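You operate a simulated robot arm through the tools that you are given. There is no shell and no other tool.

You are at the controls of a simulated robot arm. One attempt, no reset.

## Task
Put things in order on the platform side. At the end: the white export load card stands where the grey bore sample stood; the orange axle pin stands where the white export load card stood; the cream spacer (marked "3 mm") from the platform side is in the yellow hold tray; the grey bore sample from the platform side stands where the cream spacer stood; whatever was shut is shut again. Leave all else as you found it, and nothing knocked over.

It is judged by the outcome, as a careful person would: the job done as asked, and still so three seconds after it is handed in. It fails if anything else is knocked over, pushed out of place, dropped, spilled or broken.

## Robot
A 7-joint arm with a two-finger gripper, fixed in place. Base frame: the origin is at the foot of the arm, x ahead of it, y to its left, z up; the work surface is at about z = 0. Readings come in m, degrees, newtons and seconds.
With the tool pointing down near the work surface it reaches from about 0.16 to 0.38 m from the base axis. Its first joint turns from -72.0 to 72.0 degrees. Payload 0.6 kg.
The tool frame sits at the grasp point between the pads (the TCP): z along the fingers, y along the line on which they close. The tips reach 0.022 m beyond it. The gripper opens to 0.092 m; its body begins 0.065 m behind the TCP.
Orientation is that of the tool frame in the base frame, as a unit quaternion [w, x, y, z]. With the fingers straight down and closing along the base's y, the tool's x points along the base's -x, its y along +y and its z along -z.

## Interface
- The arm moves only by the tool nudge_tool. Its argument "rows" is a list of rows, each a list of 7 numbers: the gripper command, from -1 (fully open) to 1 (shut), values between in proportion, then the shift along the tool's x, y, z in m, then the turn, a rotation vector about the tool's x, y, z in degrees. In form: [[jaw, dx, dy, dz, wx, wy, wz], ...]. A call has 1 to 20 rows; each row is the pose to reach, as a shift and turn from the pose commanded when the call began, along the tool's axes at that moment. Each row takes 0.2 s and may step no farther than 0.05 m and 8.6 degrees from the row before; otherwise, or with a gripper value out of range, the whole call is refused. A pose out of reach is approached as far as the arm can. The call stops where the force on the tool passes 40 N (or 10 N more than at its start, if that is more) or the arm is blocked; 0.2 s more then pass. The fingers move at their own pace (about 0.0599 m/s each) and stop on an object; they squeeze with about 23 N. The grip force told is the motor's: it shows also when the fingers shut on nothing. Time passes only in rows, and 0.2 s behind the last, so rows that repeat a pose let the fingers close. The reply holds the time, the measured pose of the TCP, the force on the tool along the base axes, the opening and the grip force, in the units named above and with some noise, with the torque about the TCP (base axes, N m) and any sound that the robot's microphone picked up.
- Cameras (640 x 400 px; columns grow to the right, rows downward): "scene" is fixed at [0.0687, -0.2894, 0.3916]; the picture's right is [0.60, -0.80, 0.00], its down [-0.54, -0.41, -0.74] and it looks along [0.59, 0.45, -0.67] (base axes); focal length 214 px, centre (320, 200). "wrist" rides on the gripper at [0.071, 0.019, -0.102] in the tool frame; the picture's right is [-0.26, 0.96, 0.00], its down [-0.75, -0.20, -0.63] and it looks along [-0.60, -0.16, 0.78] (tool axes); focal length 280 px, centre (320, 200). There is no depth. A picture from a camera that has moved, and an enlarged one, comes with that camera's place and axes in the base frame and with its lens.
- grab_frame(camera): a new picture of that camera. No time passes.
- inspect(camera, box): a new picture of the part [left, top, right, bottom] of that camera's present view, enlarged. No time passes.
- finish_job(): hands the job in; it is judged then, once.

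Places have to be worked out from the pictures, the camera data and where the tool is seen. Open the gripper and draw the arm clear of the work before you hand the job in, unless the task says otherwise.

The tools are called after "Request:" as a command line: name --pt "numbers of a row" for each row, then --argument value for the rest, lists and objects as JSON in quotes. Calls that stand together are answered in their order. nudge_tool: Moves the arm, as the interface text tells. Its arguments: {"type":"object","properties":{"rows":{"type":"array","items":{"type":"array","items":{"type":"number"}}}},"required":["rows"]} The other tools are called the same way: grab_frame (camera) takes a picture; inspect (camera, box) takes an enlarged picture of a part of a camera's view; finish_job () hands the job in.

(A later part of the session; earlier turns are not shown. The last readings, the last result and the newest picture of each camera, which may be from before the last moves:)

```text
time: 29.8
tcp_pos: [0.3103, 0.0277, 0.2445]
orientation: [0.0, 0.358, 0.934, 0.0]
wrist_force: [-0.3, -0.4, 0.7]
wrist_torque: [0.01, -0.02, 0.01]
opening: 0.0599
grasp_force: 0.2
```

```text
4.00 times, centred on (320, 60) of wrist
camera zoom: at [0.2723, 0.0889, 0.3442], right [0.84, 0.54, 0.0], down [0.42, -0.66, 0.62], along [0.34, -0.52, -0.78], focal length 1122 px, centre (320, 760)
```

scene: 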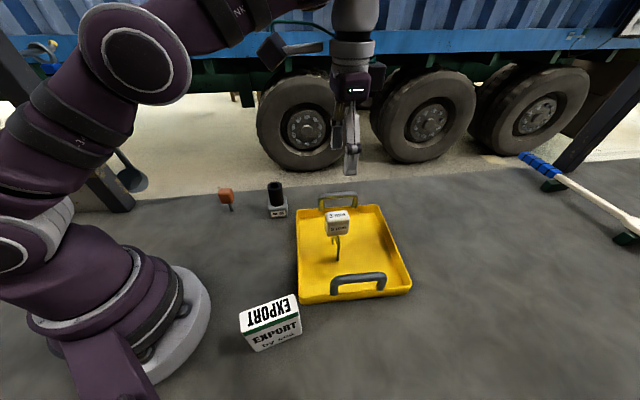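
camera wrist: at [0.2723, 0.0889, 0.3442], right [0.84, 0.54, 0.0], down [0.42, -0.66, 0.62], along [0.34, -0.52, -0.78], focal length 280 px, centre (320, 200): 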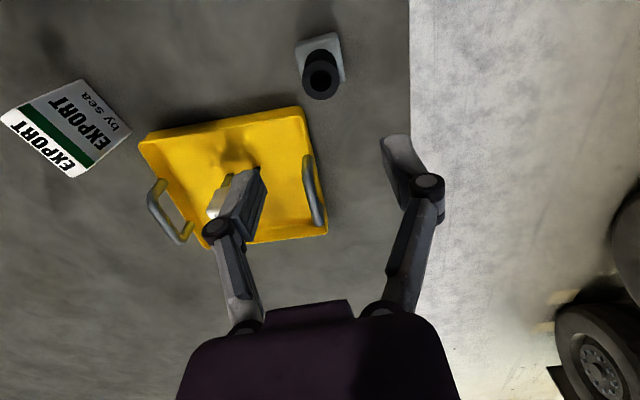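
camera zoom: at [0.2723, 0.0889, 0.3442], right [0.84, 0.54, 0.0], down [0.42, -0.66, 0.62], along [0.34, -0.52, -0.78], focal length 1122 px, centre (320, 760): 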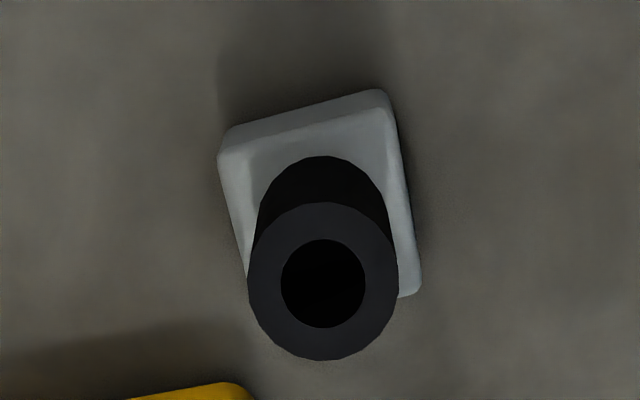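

The tube axis is within 1 mm of the TCP and its base is aligned with the tool to within about 2°. I'll go down to a TCP height of about 0.06, keeping the tips above the base block.

Request:
nudge_tool --pt "-0.3 0.0007 0.0004 0.03 0 0 0" --pt "-0.3 0.0007 0.0004 0.06 0 0 0" --pt "-0.3 0.0007 0.0004 0.09 0 0 0" --pt "-0.3 0.0007 0.0004 0.12 0 0 0" --pt "-0.3 0.0007 0.0004 0.145 0 0 0" --pt "-0.3 0.0007 0.0004 0.165 0 0 0" --pt "-0.3 0.0007 0.0004 0.178 0 0 0" --pt "-0.3 0.0007 0.0004 0.182 0 0 0" --pt "-0.3 0.0007 0.0004 0.182 0 0 0"

Request:
grab_frame --camera "wrist"

Request:
inspect --camera "scene" --box '[210, 120, 370, 220]'

```text
time: 31.8
tcp_pos: [0.3088, 0.0263, 0.0617]
orientation: [0.0, 0.359, 0.933, 0.0]
wrist_force: [0.1, 0.4, -0.2]
wrist_torque: [-0.02, 0.01, 0.0]
opening: 0.0598
grasp_force: 0.1
```

```text
taken
camera wrist: at [0.2712, 0.0887, 0.1618], right [0.84, 0.54, 0.0], down [0.42, -0.66, 0.62], along [0.34, -0.52, -0.78], focal length 280 px, centre (320, 200)
```

wrist: 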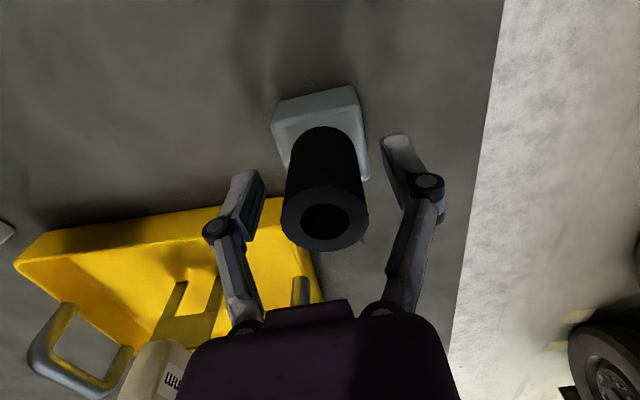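

```text
4.00 times, centred on (290, 170) of scene
camera zoom: at [0.0687, -0.2894, 0.3916], right [0.6, -0.8, 0.0], down [-0.54, -0.41, -0.74], along [0.59, 0.45, -0.67], focal length 858 px, centre (440, 320)
```

zoom: 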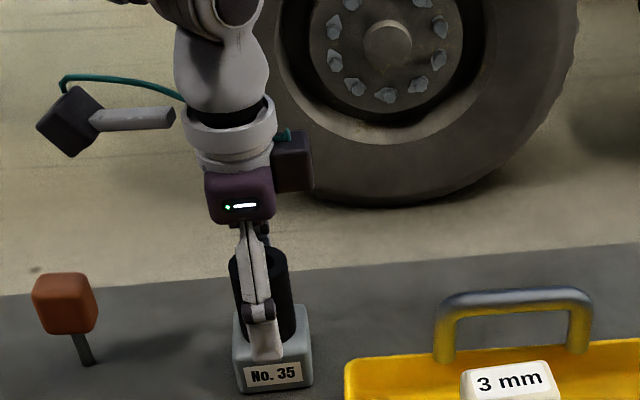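

The tube sits about 2 mm toward the right finger, so I'll shift by that amount and close slowly on it.

Request:
nudge_tool --pt "-0.3 0.0005 0.0018 0 0 0 0" --pt "-0.1 0.0005 0.0018 0 0 0 0" --pt "0.1 0.0005 0.0018 0 0 0 0" --pt "0.16 0.0005 0.0018 0 0 0 0" --pt "0.2 0.0005 0.0018 0 0 0 0" --pt "0.24 0.0005 0.0018 0 0 0 0" --pt "0.27 0.0005 0.0018 0 0 0 0" --pt "0.3 0.0005 0.0018 0 0 0 0" --pt "0.35 0.0005 0.0018 0 0 0 0" --pt "0.5 0.0005 0.0018 0 0 0 0" --pt "1 0.0005 0.0018 0 0 0 0" --pt "1 0.0005 0.0018 0 0 0 0"

Request:
grab_frame --camera "wrist"

Request:
inspect --camera "scene" --box '[210, 120, 370, 220]'

```text
time: 34.4
tcp_pos: [0.3098, 0.0292, 0.0614]
orientation: [0.0, 0.358, 0.934, 0.0]
wrist_force: [-1.7, 0.0, 4.8]
wrist_torque: [-0.02, 0.02, -0.1]
opening: 0.0328
grasp_force: 23.0
```

```text
taken
camera wrist: at [0.2718, 0.0905, 0.1622], right [0.84, 0.54, 0.0], down [0.42, -0.66, 0.62], along [0.34, -0.52, -0.78], focal length 280 px, centre (320, 200)
```

wrist: 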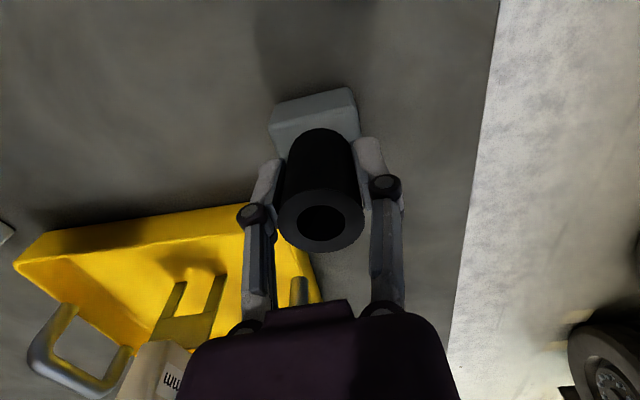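

```text
4.00 times, centred on (290, 170) of scene
camera zoom: at [0.0687, -0.2894, 0.3916], right [0.6, -0.8, 0.0], down [-0.54, -0.41, -0.74], along [0.59, 0.45, -0.67], focal length 858 px, centre (440, 320)
```

zoom: 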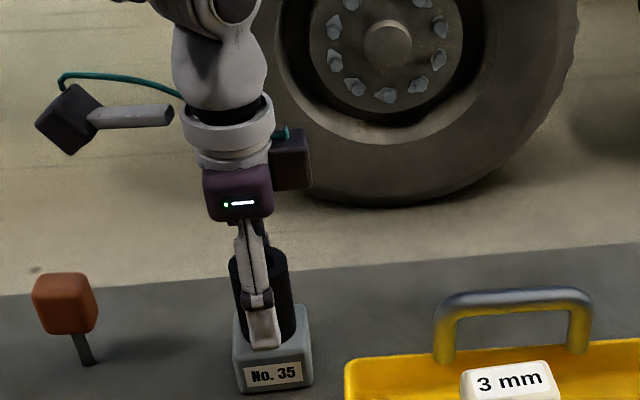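

The tube is gripped at 23 N with a 32.8 mm opening. I'll lift slowly and check that the grey base comes along.

Request:
nudge_tool --pt "1 0 0 -0.003 0 0 0" --pt "1 0 0 -0.01 0 0 0" --pt "1 0 0 -0.02 0 0 0" --pt "1 0 0 -0.03 0 0 0" --pt "1 0 0 -0.03 0 0 0"

Request:
inspect --camera "scene" --box '[210, 120, 370, 220]'

Request:
grab_frame --camera "wrist"

```text
time: 35.6
tcp_pos: [0.3091, 0.0306, 0.0923]
orientation: [0.0, 0.358, 0.934, 0.001]
wrist_force: [-0.6, -0.5, -3.7]
wrist_torque: [-0.01, 0.03, -0.01]
opening: 0.0329
grasp_force: 22.8
```

```text
4.00 times, centred on (290, 170) of scene
camera zoom: at [0.0688, -0.2894, 0.3916], right [0.6, -0.8, 0.0], down [-0.54, -0.41, -0.74], along [0.59, 0.45, -0.67], focal length 858 px, centre (440, 320)
```

zoom: 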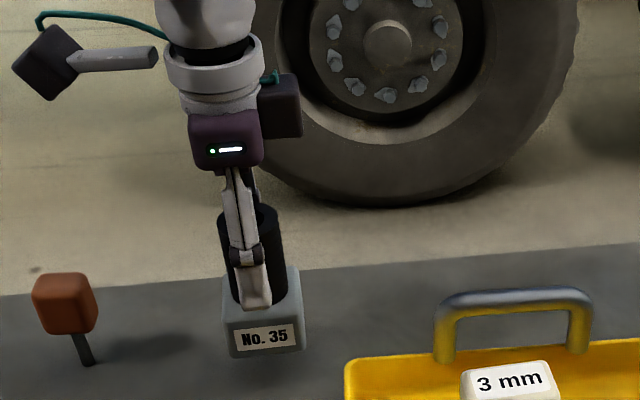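

```text
taken
camera wrist: at [0.2712, 0.0918, 0.1928], right [0.84, 0.54, 0.0], down [0.42, -0.66, 0.62], along [0.34, -0.52, -0.78], focal length 280 px, centre (320, 200)
```

wrist: 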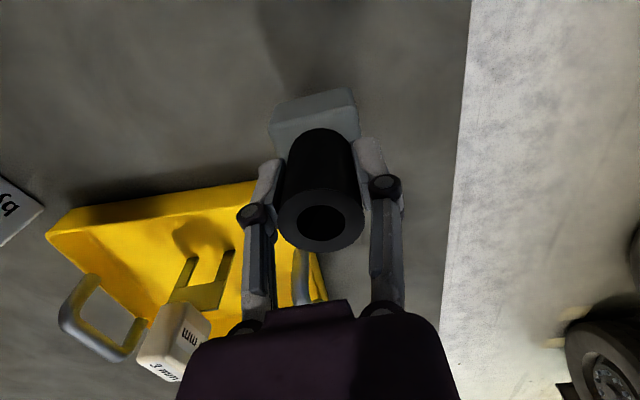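

The whole sample lifts as one piece. I'll raise it to about z = 0.20, so its base clears the pin, and carry it over the spot where the spacer stood, about (0.144, 0.169).

Request:
nudge_tool --pt "1 0 0 -0.02 0 0 0" --pt "1 0 0 -0.05 0 0 0" --pt "1 0 0 -0.08 0 0 0" --pt "1 0 0 -0.108 0 0 0" --pt "1 0.0109 -0.0004 -0.108 0 0 0" --pt "1 0.0326 -0.0012 -0.108 0 0 0" --pt "1 0.0543 -0.0021 -0.108 0 0 0" --pt "1 0.076 -0.0029 -0.108 0 0 0" --pt "1 0.0977 -0.0037 -0.108 0 0 0" --pt "1 0.1194 -0.0046 -0.108 0 0 0" --pt "1 0.1411 -0.0054 -0.108 0 0 0" --pt "1 0.1628 -0.0062 -0.108 0 0 0" --pt "1 0.1845 -0.0071 -0.108 0 0 0" --pt "1 0.2062 -0.0079 -0.108 0 0 0" --pt "1 0.2171 -0.0083 -0.108 0 0 0" --pt "1 0.2171 -0.0083 -0.108 0 0 0" --pt "1 0.2171 -0.0083 -0.108 0 0 0"

Request:
grab_frame --camera "wrist"

Request:
grab_frame --camera "scene"

```text
time: 39.2
tcp_pos: [0.1429, 0.1707, 0.2]
orientation: [0.0, 0.359, 0.934, 0.0]
wrist_force: [0.0, -0.4, -4.1]
wrist_torque: [-0.01, -0.01, -0.01]
opening: 0.0325
grasp_force: 23.2
```

```text
taken
camera wrist: at [0.1046, 0.2306, 0.3002], right [0.84, 0.54, 0.0], down [0.42, -0.66, 0.62], along [0.34, -0.52, -0.78], focal length 280 px, centre (320, 200)
```

wrist: 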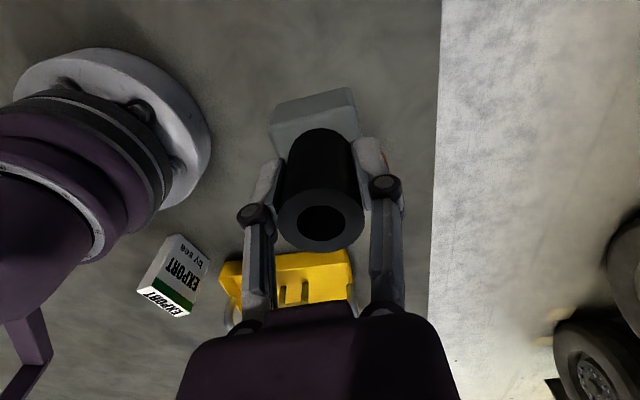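

```text
taken
```

scene: 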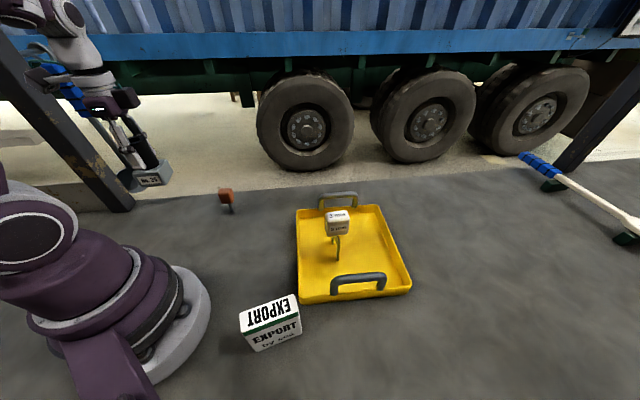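

The TCP is at (0.1447, 0.169), right above the spot. I'll lower to about 6 mm above the ground.

Request:
nudge_tool --pt "1 0 0 0.02 0 0 0" --pt "1 0 0 0.045 0 0 0" --pt "1 0 0 0.07 0 0 0" --pt "1 0 0 0.095 0 0 0" --pt "1 0 0 0.115 0 0 0" --pt "1 0 0 0.127 0 0 0" --pt "1 0 0 0.132 0 0 0" --pt "1 0 0 0.132 0 0 0"

Request:
grab_frame --camera "wrist"

Request:
inspect --camera "scene" --box '[100, 130, 260, 230]'

```text
time: 41.0
tcp_pos: [0.1423, 0.1676, 0.0683]
orientation: [0.0, 0.357, 0.934, 0.0]
wrist_force: [0.0, 0.2, -4.2]
wrist_torque: [0.01, 0.01, 0.0]
opening: 0.0325
grasp_force: 23.0
```

```text
taken
camera wrist: at [0.1048, 0.2292, 0.169], right [0.84, 0.54, 0.0], down [0.42, -0.66, 0.62], along [0.34, -0.53, -0.78], focal length 280 px, centre (320, 200)
```

wrist: 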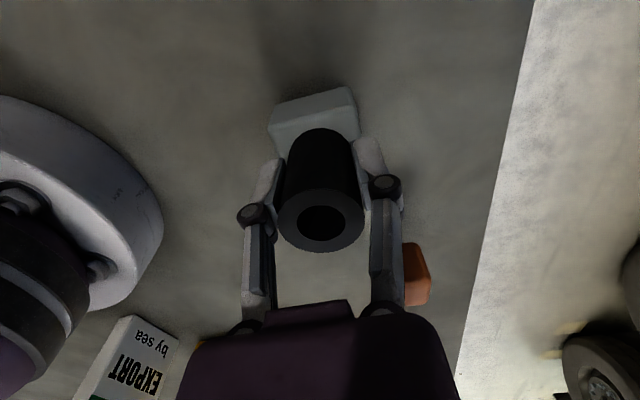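

```text
4.00 times, centred on (180, 180) of scene
camera zoom: at [0.0687, -0.2894, 0.3916], right [0.6, -0.8, 0.0], down [-0.54, -0.41, -0.74], along [0.59, 0.45, -0.67], focal length 858 px, centre (880, 280)
```

zoom: 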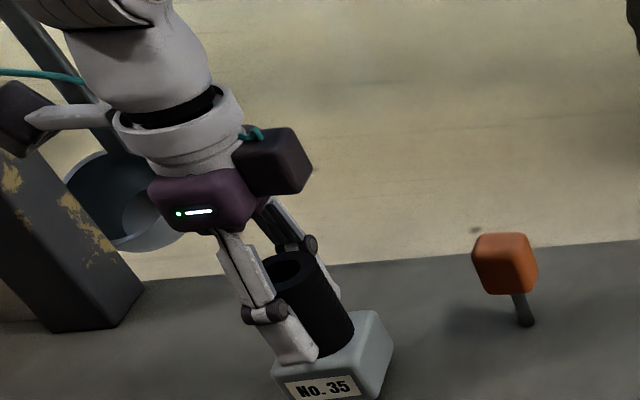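

It's about 6.8 mm above contact and 1 mm short in y, so I'll correct that while stepping down gently.

Request:
nudge_tool --pt "1 0.0008 0.0005 0.002 0 0 0" --pt "1 0.0008 0.0005 0.004 0 0 0" --pt "1 0.0008 0.0005 0.0055 0 0 0" --pt "1 0.0008 0.0005 0.0055 0 0 0"

Request:
nudge_tool --pt "1 0 0 0.0004 0 0 0" --pt "1 0 0 0.0008 0 0 0" --pt "1 0 0 0.0008 0 0 0"

```text
time: 42.0
tcp_pos: [0.1421, 0.1689, 0.0624]
orientation: [0.0, 0.358, 0.934, 0.0]
wrist_force: [0.7, 0.4, -5.6]
wrist_torque: [0.02, 0.02, -0.04]
opening: 0.0326
grasp_force: 22.7
```

```text
time: 42.8
tcp_pos: [0.1425, 0.1701, 0.063]
orientation: [0.0, 0.358, 0.934, 0.0]
wrist_force: [-0.2, 0.0, -4.3]
wrist_torque: [0.01, -0.01, -0.02]
opening: 0.0328
grasp_force: 22.6
```

No contact yet, since the force is still the hanging weight of about 4 N. I'll continue down in small steps.

Request:
nudge_tool --pt "1 0 0 0.0004 0 0 0" --pt "1 0 0 0.0007 0 0 0" --pt "1 0 0 0.0007 0 0 0"

Request:
grab_frame --camera "wrist"

```text
time: 43.6
tcp_pos: [0.1429, 0.1696, 0.0619]
orientation: [0.001, 0.359, 0.933, 0.002]
wrist_force: [2.3, -1.3, 18.4]
wrist_torque: [-0.04, -0.04, -0.05]
opening: 0.0328
grasp_force: 22.9
```

```text
taken
camera wrist: at [0.1043, 0.231, 0.1617], right [0.84, 0.54, 0.0], down [0.42, -0.66, 0.62], along [0.34, -0.52, -0.78], focal length 280 px, centre (320, 200)
```

wrist: 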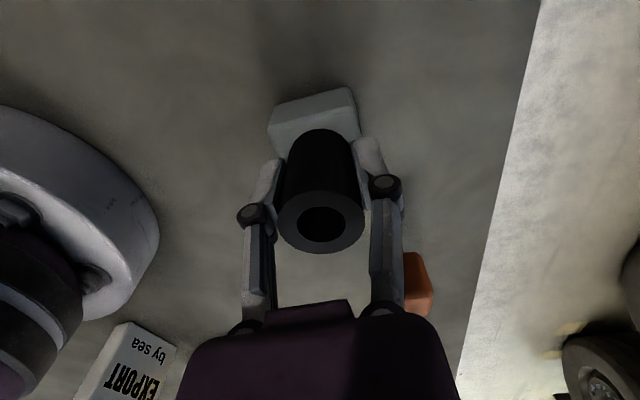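

Contact is made at (0.1444, 0.1694). I'll relax the press by 0.5 mm, release slowly, then open wider.

Request:
nudge_tool --pt "1 0 0 -0.0005 0 0 0" --pt "1 0 0 -0.0005 0 0 0" --pt "0.5 0 0 -0.0005 0 0 0" --pt "0.36 0 0 -0.0005 0 0 0" --pt "0.32 0 0 -0.0005 0 0 0" --pt "0.3 0 0 -0.0005 0 0 0" --pt "0.28 0 0 -0.0005 0 0 0" --pt "0.26 0 0 -0.0005 0 0 0" --pt "0.24 0 0 -0.0005 0 0 0" --pt "0.2 0 0 -0.0005 0 0 0" --pt "0.1 0 0 -0.0005 0 0 0" --pt "-0.1 0 0 -0.0005 0 0 0" --pt "-0.3 0 0 -0.0005 0 0 0" --pt "-0.3 0 0 -0.0005 0 0 0"

Request:
grab_frame --camera "wrist"

Request:
inspect --camera "scene" --box '[100, 130, 260, 230]'

```text
time: 46.6
tcp_pos: [0.1427, 0.1703, 0.0615]
orientation: [0.0, 0.358, 0.934, 0.001]
wrist_force: [0.0, 0.9, 0.6]
wrist_torque: [-0.02, -0.01, 0.02]
opening: 0.0598
grasp_force: 0.0
```

```text
taken
camera wrist: at [0.1043, 0.2307, 0.1622], right [0.84, 0.54, 0.0], down [0.42, -0.66, 0.62], along [0.34, -0.52, -0.78], focal length 280 px, centre (320, 200)
```

wrist: 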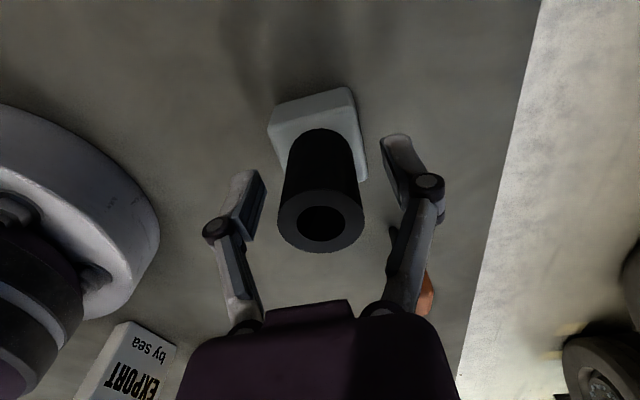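

```text
4.00 times, centred on (180, 180) of scene
camera zoom: at [0.0687, -0.2894, 0.3916], right [0.6, -0.8, 0.0], down [-0.54, -0.41, -0.74], along [0.59, 0.45, -0.67], focal length 858 px, centre (880, 280)
```

zoom: 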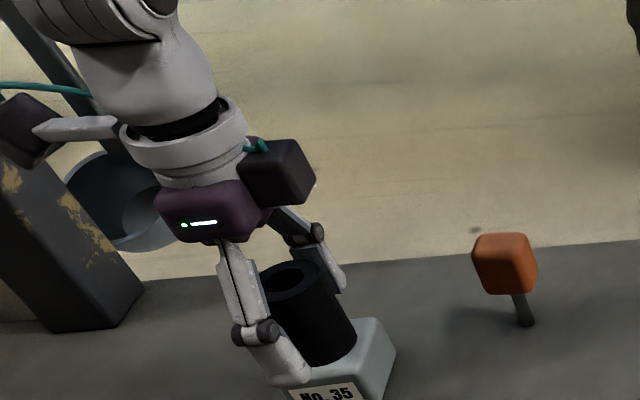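

The bore sample stands on the spacer's old spot, clear of the fingers. I'll rise straight up and go round in front of the base towards the card.

Request:
nudge_tool --pt "-0.3 0 0 -0.005 0 0 0" --pt "-0.3 0 0 -0.03 0 0 0" --pt "-0.3 0 0 -0.06 0 0 0" --pt "-0.3 0 0 -0.09 0 0 0" --pt "-0.3 0 0 -0.12 0 0 0" --pt "-0.3 0 0 -0.15 0 0 0" --pt "-0.3 0 0 -0.18 0 0 0" --pt "-0.3 -0.0263 -0.0088 -0.18 0 0 0" --pt "-0.3 -0.0527 -0.0176 -0.18 0 0 0" --pt "-0.3 -0.079 -0.0264 -0.18 0 0 0" --pt "-0.3 -0.1054 -0.0351 -0.18 0 0 0" --pt "-0.3 -0.1317 -0.0439 -0.18 0 0 0" --pt "-0.3 -0.1581 -0.0527 -0.18 0 0 0" --pt "-0.3 -0.1844 -0.0615 -0.18 0 0 0" --pt "-0.3 -0.1844 -0.0615 -0.18 0 0 0"

Request:
grab_frame --camera "wrist"

Request:
grab_frame --camera "scene"

```text
time: 49.8
tcp_pos: [0.2414, -0.0011, 0.2423]
orientation: [0.001, 0.359, 0.934, 0.001]
wrist_force: [0.5, 0.0, -0.6]
wrist_torque: [0.02, 0.01, 0.01]
opening: 0.0597
grasp_force: 0.0
```

```text
taken
camera wrist: at [0.202, 0.06, 0.3419], right [0.84, 0.54, 0.0], down [0.42, -0.66, 0.62], along [0.34, -0.52, -0.78], focal length 280 px, centre (320, 200)
```

wrist: 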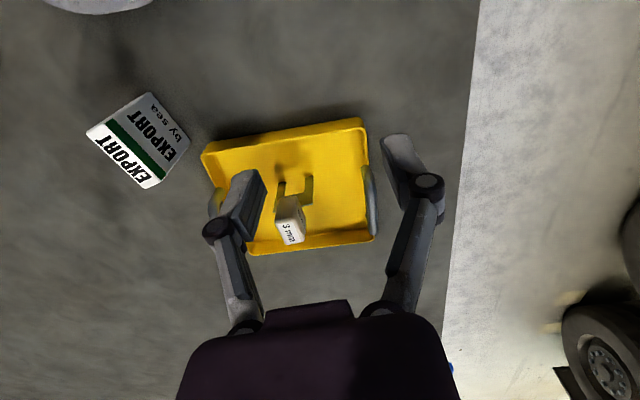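

```text
taken
```

scene: 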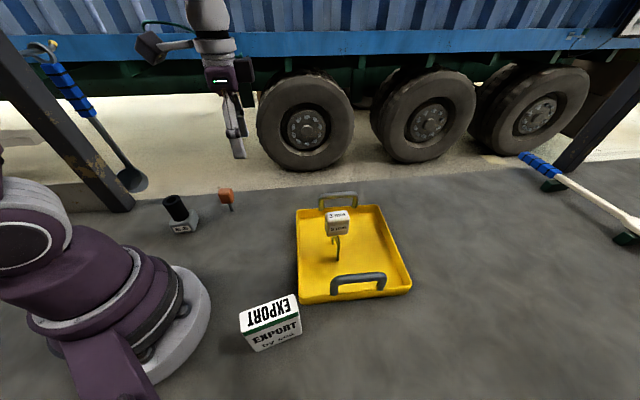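

Everything placed so far stands upright. Now I'll move above the card, at about (0.118, -0.167), turning the tool about 9° toward the card's axis.

Request:
nudge_tool --pt "-0.4 -0.0012 -0.013 0 0 0 0" --pt "-0.5 -0.0035 -0.039 0 0 0 -2" --pt "-0.6 -0.0058 -0.065 0 0 0 -4" --pt "-0.6 -0.0081 -0.091 0 0 0 -6" --pt "-0.6 -0.0104 -0.117 0 0 0 -8" --pt "-0.6 -0.0127 -0.143 0 0 0 -9" --pt "-0.6 -0.015 -0.169 0 0 0 -9" --pt "-0.6 -0.0173 -0.195 0 0 0 -9" --pt "-0.6 -0.0184 -0.2059 0 0 0 -9" --pt "-0.6 -0.0184 -0.2059 0 0 0 -9"

Request:
grab_frame --camera "wrist"

Request:
grab_frame --camera "scene"

```text
time: 52.0
tcp_pos: [0.1137, -0.1644, 0.2402]
orientation: [0.0, 0.284, 0.959, 0.0]
wrist_force: [0.4, 0.5, 1.0]
wrist_torque: [0.02, 0.01, -0.03]
opening: 0.0736
grasp_force: 0.1
```

```text
taken
camera wrist: at [0.0658, -0.1112, 0.3402], right [0.75, 0.67, 0.0], down [0.52, -0.58, 0.62], along [0.42, -0.47, -0.78], focal length 280 px, centre (320, 200)
```

wrist: 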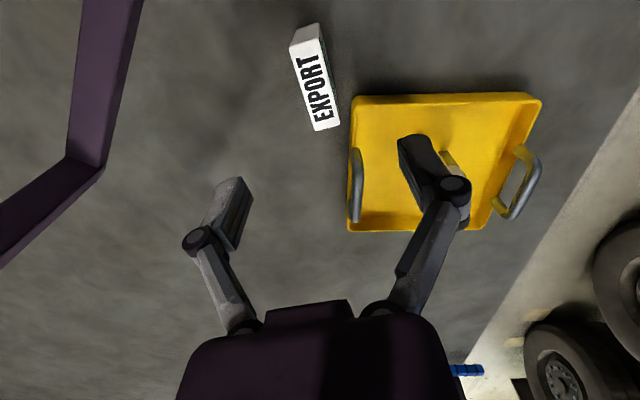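

```text
taken
```

scene: 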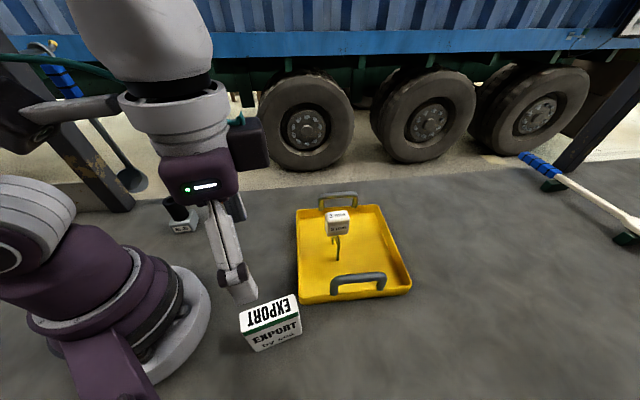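

I'll enlarge the card to measure its centre, axis and height.

Request:
inspect --camera "wrist" --box '[240, 10, 400, 110]'

Request:
inspect --camera "wrist" --box '[240, 50, 400, 150]'

Request:
inspect --camera "scene" --box '[190, 250, 350, 350]'

```text
4.00 times, centred on (320, 60) of wrist
camera zoom: at [0.0658, -0.1112, 0.3402], right [0.75, 0.67, 0.0], down [0.52, -0.58, 0.62], along [0.42, -0.47, -0.78], focal length 1122 px, centre (320, 760)
```

zoom: 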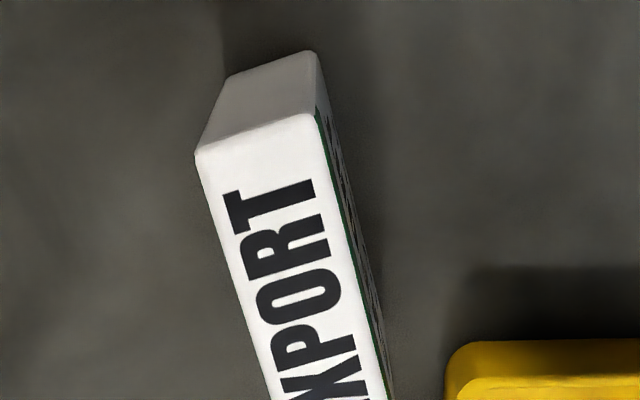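

```text
4.00 times, centred on (320, 100) of wrist
camera zoom: at [0.0658, -0.1112, 0.3402], right [0.75, 0.67, 0.0], down [0.52, -0.58, 0.62], along [0.42, -0.47, -0.78], focal length 1122 px, centre (320, 600)
```

zoom: 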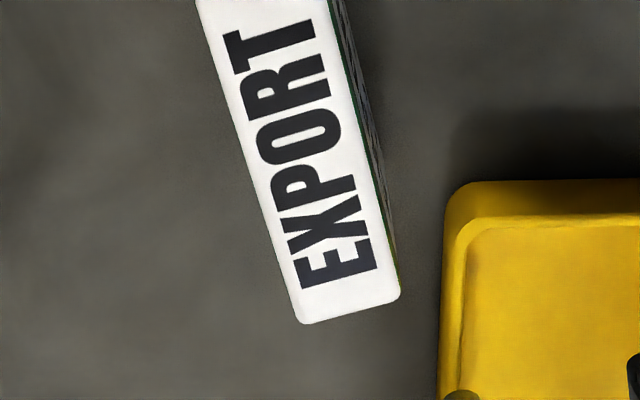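

```text
4.00 times, centred on (270, 300) of scene
camera zoom: at [0.0687, -0.2894, 0.3916], right [0.6, -0.8, 0.0], down [-0.54, -0.41, -0.74], along [0.59, 0.45, -0.67], focal length 858 px, centre (520, -200)
```

zoom: 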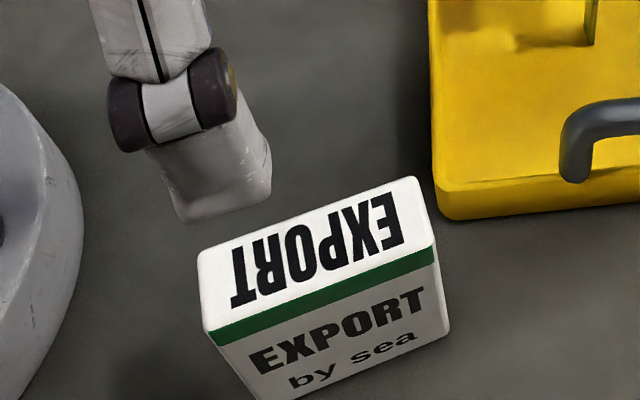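

The card's centre is at tool offset (-2, -4) mm, about (0.115, -0.171) in base, with its top near 0.09, width 24 mm and length 73 mm. I'll correct the offset and yaw, then go down to z of about 0.12 and check.

Request:
nudge_tool --pt "-0.5 -0.0022 -0.004 0.0 0 0 -0.9" --pt "-0.5 -0.0022 -0.004 0.03 0 0 -0.9" --pt "-0.5 -0.0022 -0.004 0.06 0 0 -0.9" --pt "-0.5 -0.0022 -0.004 0.09 0 0 -0.9" --pt "-0.5 -0.0022 -0.004 0.11 0 0 -0.9" --pt "-0.5 -0.0022 -0.004 0.115 0 0 -0.9" --pt "-0.5 -0.0022 -0.004 0.115 0 0 -0.9"

Request:
grab_frame --camera "wrist"

Request:
inspect --camera "scene" --box '[120, 180, 376, 340]'

```text
time: 53.6
tcp_pos: [0.114, -0.1702, 0.1253]
orientation: [0.0, 0.276, 0.961, 0.0]
wrist_force: [-0.6, 0.3, -0.6]
wrist_torque: [-0.02, -0.02, 0.01]
opening: 0.0694
grasp_force: 0.0
```

```text
taken
camera wrist: at [0.0665, -0.1162, 0.2261], right [0.74, 0.68, 0.0], down [0.53, -0.57, 0.62], along [0.42, -0.46, -0.78], focal length 280 px, centre (320, 200)
```

wrist: 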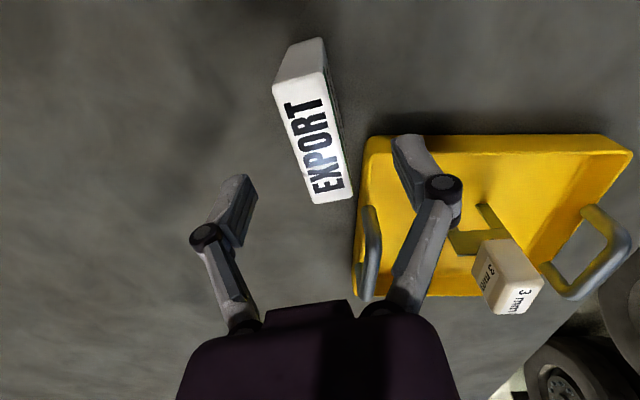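

```text
2.50 times, centred on (248, 260) of scene
camera zoom: at [0.0687, -0.2894, 0.3916], right [0.6, -0.8, 0.0], down [-0.54, -0.41, -0.74], along [0.59, 0.45, -0.67], focal length 536 px, centre (500, 50)
```

zoom: 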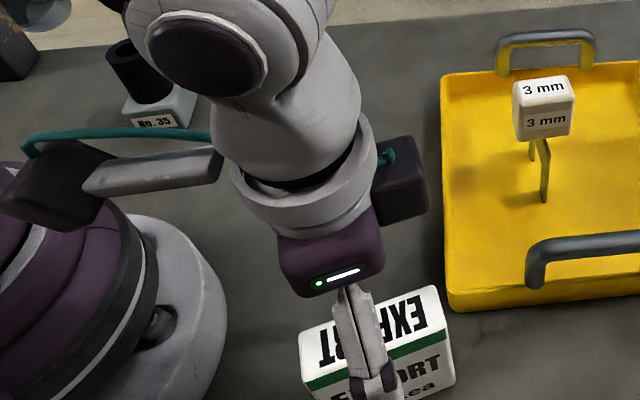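

The card is now aligned with the jaws, with its centre offset about 1 mm, and the camera box has clear space beside the robot's base. I'll go down to a grasp height of about 0.058.

Request:
nudge_tool --pt "-0.5 0.001 -0.0008 0.015 0 0 0" --pt "-0.5 0.001 -0.0008 0.035 0 0 0" --pt "-0.5 0.001 -0.0008 0.052 0 0 0" --pt "-0.5 0.001 -0.0008 0.063 0 0 0" --pt "-0.5 0.001 -0.0008 0.066 0 0 0" --pt "-0.5 0.001 -0.0008 0.066 0 0 0"

Request:
grab_frame --camera "wrist"

Request:
grab_frame --camera "scene"

```text
time: 55.0
tcp_pos: [0.1135, -0.1682, 0.0583]
orientation: [0.001, 0.277, 0.961, 0.002]
wrist_force: [0.8, 0.5, 0.0]
wrist_torque: [-0.02, 0.01, -0.04]
opening: 0.069
grasp_force: 0.1
```

```text
taken
camera wrist: at [0.0649, -0.1152, 0.1599], right [0.74, 0.68, 0.0], down [0.53, -0.57, 0.62], along [0.42, -0.46, -0.78], focal length 280 px, centre (320, 200)
```

wrist: 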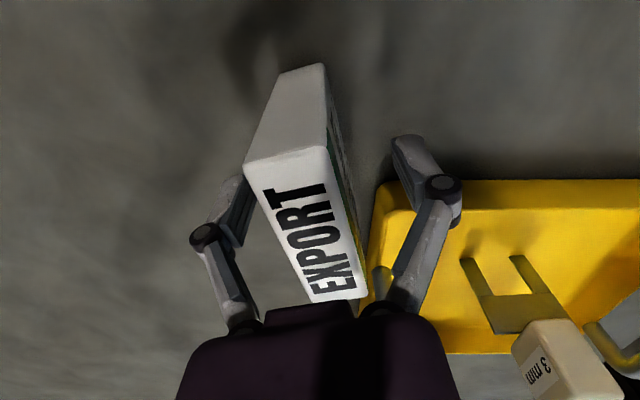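

```text
taken
```

scene: 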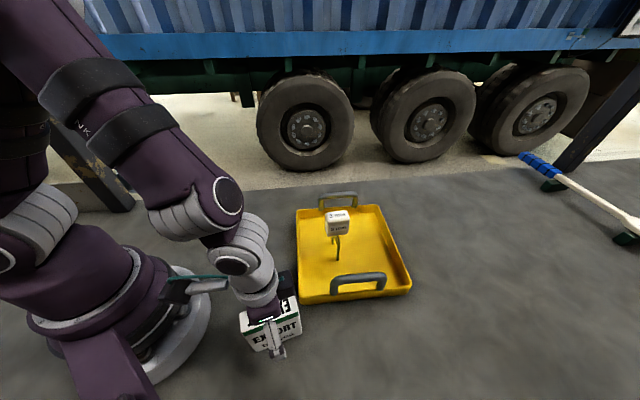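

The card is centred between the fingers to within half a millimetre. I'll close slowly on it.

Request:
nudge_tool --pt "-0.2 0 0 0 0 0 0" --pt "0.1 0 0 0 0 0 0" --pt "0.3 0 0 0 0 0 0" --pt "0.38 0 0 0 0 0 0" --pt "0.42 0 0 0 0 0 0" --pt "0.45 0 0 0 0 0 0" --pt "0.48 0 0 0 0 0 0" --pt "0.52 0 0 0 0 0 0" --pt "0.6 0 0 0 0 0 0" --pt "1 0 0 0 0 0 0" --pt "1 0 0 0 0 0 0"

Request:
grab_frame --camera "wrist"

```text
time: 57.4
tcp_pos: [0.1124, -0.1689, 0.0598]
orientation: [0.0, 0.276, 0.961, 0.0]
wrist_force: [-0.4, -0.5, 3.0]
wrist_torque: [0.02, 0.04, -0.01]
opening: 0.0255
grasp_force: 23.3
```

```text
taken
camera wrist: at [0.0649, -0.1152, 0.16], right [0.74, 0.68, 0.0], down [0.53, -0.57, 0.62], along [0.42, -0.46, -0.78], focal length 280 px, centre (320, 200)
```

wrist: 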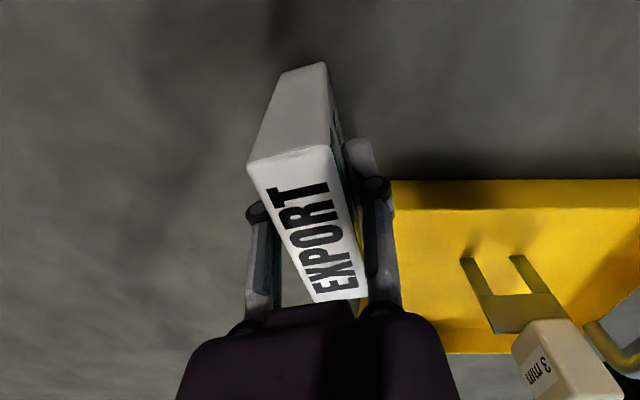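

The card is held at 23 N. I'll lift it straight up and carry it over the bore sample's old spot at (0.312, 0.0285), along a line clear of the tray.

Request:
nudge_tool --pt "1 0 0 -0.003 0 0 0" --pt "1 0 0 -0.012 0 0 0" --pt "1 0 0 -0.035 0 0 0" --pt "1 0 0 -0.065 0 0 0" --pt "1 0 0 -0.095 0 0 0" --pt "1 0 0 -0.12 0 0 0" --pt "1 -0.0031 0.0136 -0.12 0 0 0" --pt "1 -0.0093 0.0408 -0.12 0 0 0" --pt "1 -0.0154 0.068 -0.12 0 0 0" --pt "1 -0.0216 0.0953 -0.12 0 0 0" --pt "1 -0.0278 0.1225 -0.12 0 0 0" --pt "1 -0.0339 0.1497 -0.12 0 0 0" --pt "1 -0.0401 0.1769 -0.12 0 0 0" --pt "1 -0.0463 0.2042 -0.12 0 0 0" --pt "1 -0.0524 0.2314 -0.12 0 0 0" --pt "1 -0.0586 0.2586 -0.12 0 0 0" --pt "1 -0.0617 0.2722 -0.12 0 0 0" --pt "1 -0.0617 0.2722 -0.12 0 0 0" --pt "1 -0.0617 0.2722 -0.12 0 0 0"

Request:
grab_frame --camera "wrist"

Request:
grab_frame --camera "scene"

```text
time: 61.4
tcp_pos: [0.3093, 0.0291, 0.1809]
orientation: [0.0, 0.276, 0.961, 0.001]
wrist_force: [1.0, 0.1, -1.8]
wrist_torque: [-0.03, 0.0, 0.03]
opening: 0.0254
grasp_force: 22.5
```

```text
taken
camera wrist: at [0.2608, 0.0823, 0.281], right [0.74, 0.68, 0.0], down [0.53, -0.57, 0.62], along [0.42, -0.46, -0.78], focal length 280 px, centre (320, 200)
```

wrist: 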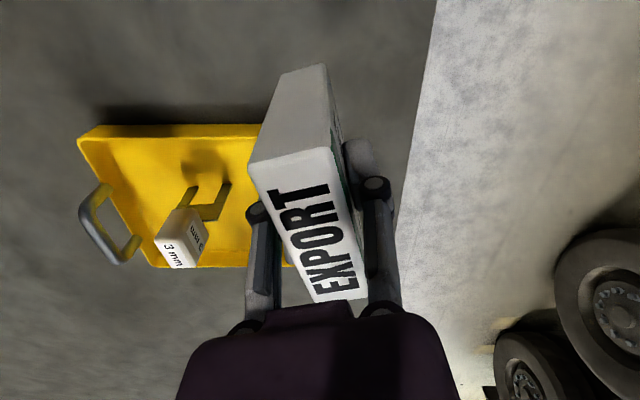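

```text
taken
```

scene: 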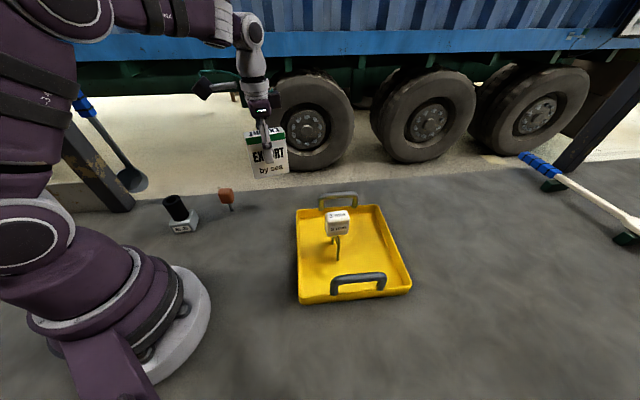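

The card is above the spot, about 1 mm short in x. I'll correct that and lower to about 7 mm above the ground.

Request:
nudge_tool --pt "1 -0.001 0.0007 0.01 0 0 0" --pt "1 -0.001 0.0007 0.035 0 0 0" --pt "1 -0.001 0.0007 0.06 0 0 0" --pt "1 -0.001 0.0007 0.085 0 0 0" --pt "1 -0.001 0.0007 0.103 0 0 0" --pt "1 -0.001 0.0007 0.112 0 0 0" --pt "1 -0.001 0.0007 0.114 0 0 0" --pt "1 -0.001 0.0007 0.114 0 0 0"

Request:
grab_frame --camera "wrist"

Request:
inspect --camera "scene" --box '[200, 130, 360, 230]'

```text
time: 63.2
tcp_pos: [0.3099, 0.0287, 0.066]
orientation: [0.0, 0.276, 0.961, 0.0]
wrist_force: [-0.3, 0.5, -1.6]
wrist_torque: [0.03, -0.03, 0.02]
opening: 0.0253
grasp_force: 22.7
```

```text
taken
camera wrist: at [0.2622, 0.0816, 0.1669], right [0.74, 0.68, 0.0], down [0.53, -0.57, 0.62], along [0.42, -0.46, -0.78], focal length 280 px, centre (320, 200)
```

wrist: 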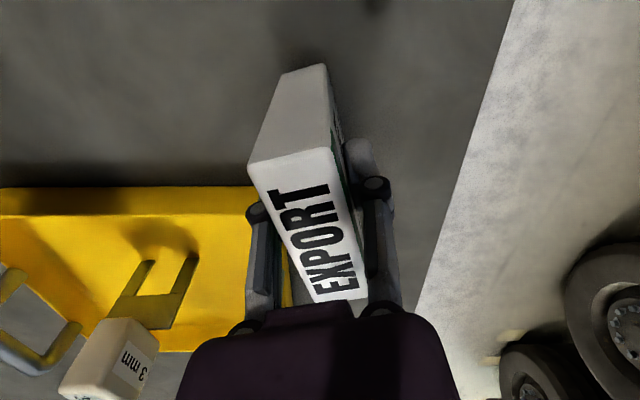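

```text
4.00 times, centred on (280, 180) of scene
camera zoom: at [0.0687, -0.2894, 0.3916], right [0.6, -0.8, 0.0], down [-0.54, -0.41, -0.74], along [0.59, 0.45, -0.67], focal length 858 px, centre (480, 280)
```

zoom: 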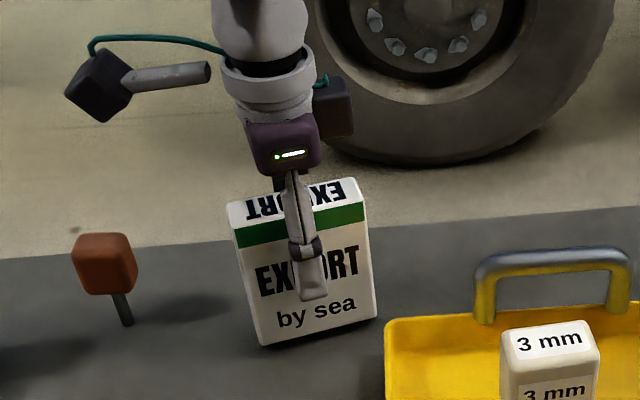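

The position is (0.3122, 0.0277), still about 6.9 mm above the ground. I'll make a sub-millimetre correction and step down to contact.

Request:
nudge_tool --pt "1 0.0006 0.0006 0.002 0 0 0" --pt "1 0.0006 0.0006 0.004 0 0 0" --pt "1 0.0006 0.0006 0.0058 0 0 0" --pt "1 0.0006 0.0006 0.0058 0 0 0"

Request:
nudge_tool --pt "1 0 0 0.0004 0 0 0" --pt "1 0 0 0.0007 0 0 0" --pt "1 0 0 0.0007 0 0 0"

```text
time: 64.2
tcp_pos: [0.3114, 0.0289, 0.0618]
orientation: [0.0, 0.276, 0.961, 0.0]
wrist_force: [0.3, -0.3, -1.1]
wrist_torque: [-0.04, 0.05, 0.01]
opening: 0.0253
grasp_force: 23.1
```

```text
time: 65.0
tcp_pos: [0.3104, 0.0289, 0.0596]
orientation: [0.0, 0.277, 0.961, 0.001]
wrist_force: [0.3, -0.1, -0.8]
wrist_torque: [0.02, 0.01, -0.02]
opening: 0.0254
grasp_force: 22.8
```

No contact yet. I'll keep stepping down by 0.7 mm.

Request:
nudge_tool --pt "1 0 0 0.0004 0 0 0" --pt "1 0 0 0.0007 0 0 0" --pt "1 0 0 0.0007 0 0 0"

Request:
grab_frame --camera "wrist"

```text
time: 65.8
tcp_pos: [0.3105, 0.0303, 0.0596]
orientation: [0.001, 0.277, 0.961, 0.001]
wrist_force: [1.0, 1.2, 13.2]
wrist_torque: [0.15, 0.1, -0.02]
opening: 0.0253
grasp_force: 23.3
```

```text
taken
camera wrist: at [0.2623, 0.0824, 0.1599], right [0.73, 0.68, 0.0], down [0.53, -0.57, 0.63], along [0.43, -0.46, -0.78], focal length 280 px, centre (320, 200)
```

wrist: 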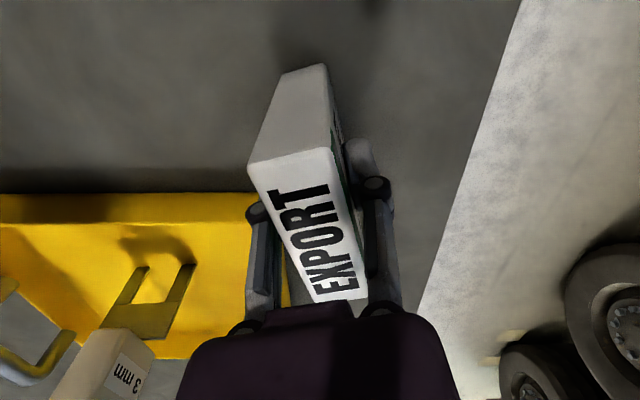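

Contact is made at about (0.3123, 0.0285). I'll relax the press by 0.4 mm and release slowly.

Request:
nudge_tool --pt "1 0 0 -0.0004 0 0 0" --pt "1 0 0 -0.0004 0 0 0" --pt "0.6 0 0 -0.0004 0 0 0" --pt "0.5 0 0 -0.0004 0 0 0" --pt "0.47 0 0 -0.0004 0 0 0" --pt "0.45 0 0 -0.0004 0 0 0" --pt "0.43 0 0 -0.0004 0 0 0" --pt "0.41 0 0 -0.0004 0 0 0" --pt "0.38 0 0 -0.0004 0 0 0" --pt "0.3 0 0 -0.0004 0 0 0" --pt "0.15 0 0 -0.0004 0 0 0" --pt "-0.1 0 0 -0.0004 0 0 0" --pt "-0.3 0 0 -0.0004 0 0 0" --pt "-0.3 0 0 -0.0004 0 0 0"

Request:
grab_frame --camera "wrist"

Request:
inspect --camera "scene" --box '[200, 130, 360, 230]'

```text
time: 68.8
tcp_pos: [0.3108, 0.028, 0.0598]
orientation: [0.0, 0.276, 0.961, 0.001]
wrist_force: [0.2, 0.5, 0.4]
wrist_torque: [0.0, 0.05, 0.02]
opening: 0.0599
grasp_force: 0.0
```

```text
taken
camera wrist: at [0.2623, 0.0821, 0.1602], right [0.74, 0.68, 0.0], down [0.53, -0.57, 0.62], along [0.42, -0.46, -0.78], focal length 280 px, centre (320, 200)
```

wrist: 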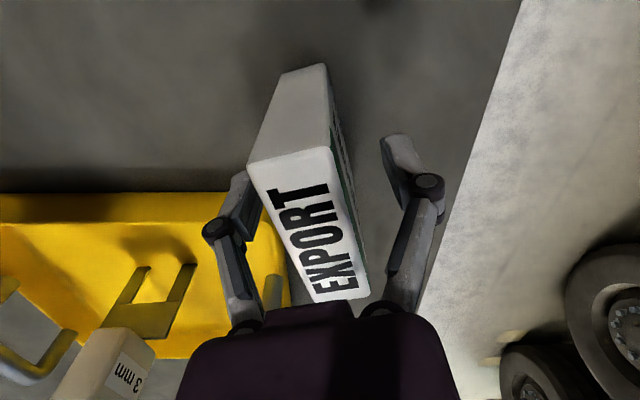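

```text
4.00 times, centred on (280, 180) of scene
camera zoom: at [0.0687, -0.2894, 0.3916], right [0.6, -0.8, 0.0], down [-0.54, -0.41, -0.74], along [0.59, 0.45, -0.67], focal length 858 px, centre (480, 280)
```

zoom: 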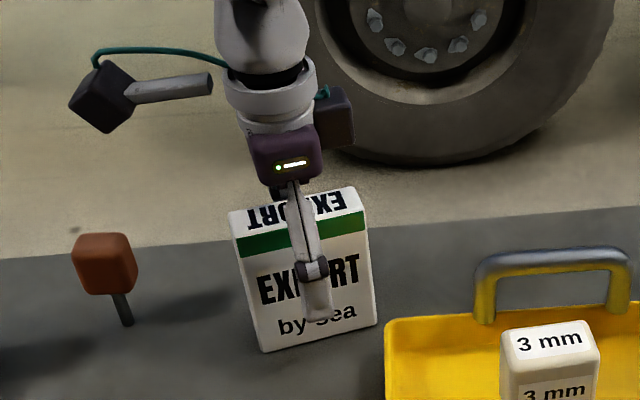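

The card stands by itself on the bore sample's old spot. I'll rise straight up clear of it, then go above the pin at about (0.2415, 0.126).

Request:
nudge_tool --pt "-0.3 0 0 -0.005 0 0 0" --pt "-0.3 0 0 -0.03 0 0 0" --pt "-0.3 0 0 -0.06 0 0 0" --pt "-0.3 0 0 -0.09 0 0 0" --pt "-0.3 0 0 -0.12 0 0 0" --pt "-0.3 0 0 -0.15 0 0 0" --pt "-0.3 0 0 -0.175 0 0 0" --pt "-0.3 0.0224 0.009 -0.175 0 0 2" --pt "-0.3 0.0447 0.0179 -0.175 0 0 5" --pt "-0.3 0.0671 0.0269 -0.175 0 0 8" --pt "-0.3 0.0894 0.0358 -0.175 0 0 10" --pt "-0.3 0.1118 0.0448 -0.175 0 0 10" --pt "-0.3 0.1118 0.0448 -0.175 0 0 10"

Request:
grab_frame --camera "wrist"

Request:
inspect --camera "wrist" --box '[272, 20, 368, 80]'

Request:
grab_frame --camera "scene"

```text
time: 71.6
tcp_pos: [0.238, 0.1262, 0.2347]
orientation: [0.0, 0.361, 0.933, 0.001]
wrist_force: [0.3, 0.7, -0.2]
wrist_torque: [0.01, 0.01, 0.0]
opening: 0.0599
grasp_force: 0.0
```

```text
taken
camera wrist: at [0.1996, 0.1881, 0.3351], right [0.84, 0.54, 0.0], down [0.42, -0.66, 0.62], along [0.34, -0.53, -0.78], focal length 280 px, centre (320, 200)
```

wrist: 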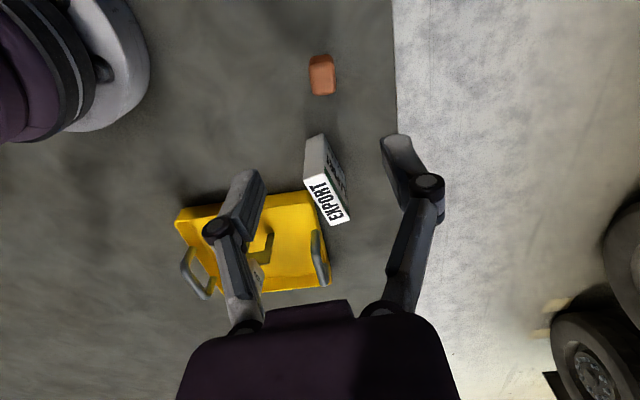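

```text
6.67 times, centred on (320, 50) of wrist
camera zoom: at [0.1996, 0.1881, 0.3351], right [0.84, 0.54, 0.0], down [0.42, -0.66, 0.62], along [0.34, -0.53, -0.78], focal length 1869 px, centre (320, 1200)
```

zoom: 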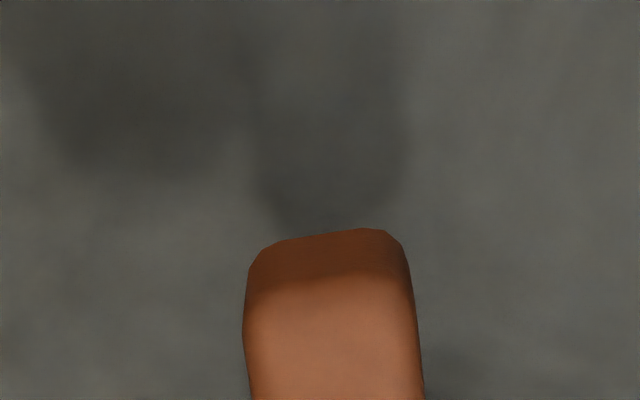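

```text
taken
```

scene: 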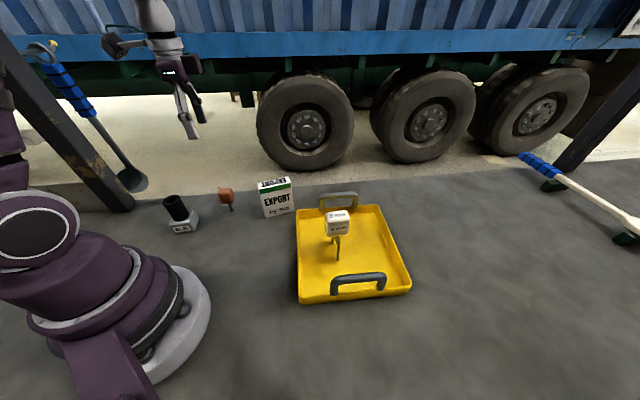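

The card stands where the bore sample was. I'll zoom in on the pin's block for its centre and yaw.

Request:
inspect --camera "wrist" --box '[272, 45, 368, 105]'

Request:
inspect --camera "scene" --box '[195, 175, 259, 215]'

```text
6.67 times, centred on (320, 75) of wrist
camera zoom: at [0.1996, 0.1881, 0.3351], right [0.84, 0.54, 0.0], down [0.42, -0.66, 0.62], along [0.34, -0.53, -0.78], focal length 1869 px, centre (320, 1033)
```

zoom: 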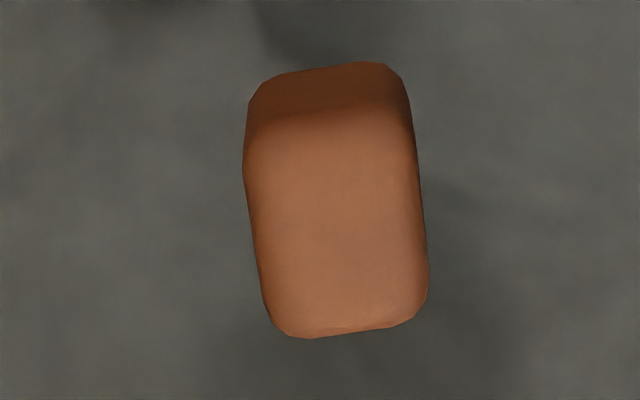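

```text
10.00 times, centred on (227, 195) of scene
camera zoom: at [0.0687, -0.2894, 0.3916], right [0.6, -0.8, 0.0], down [-0.54, -0.41, -0.74], along [0.59, 0.45, -0.67], focal length 2145 px, centre (1250, 250)
```

zoom: 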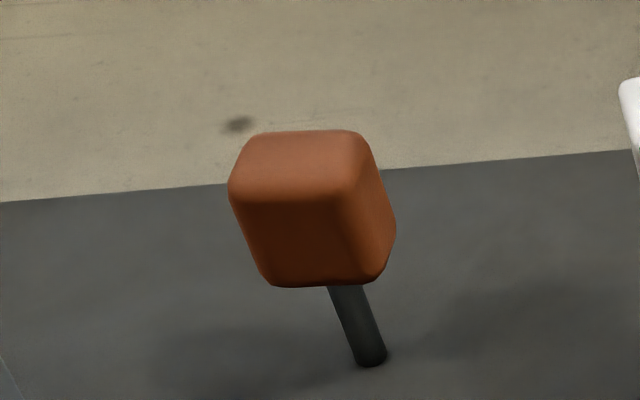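

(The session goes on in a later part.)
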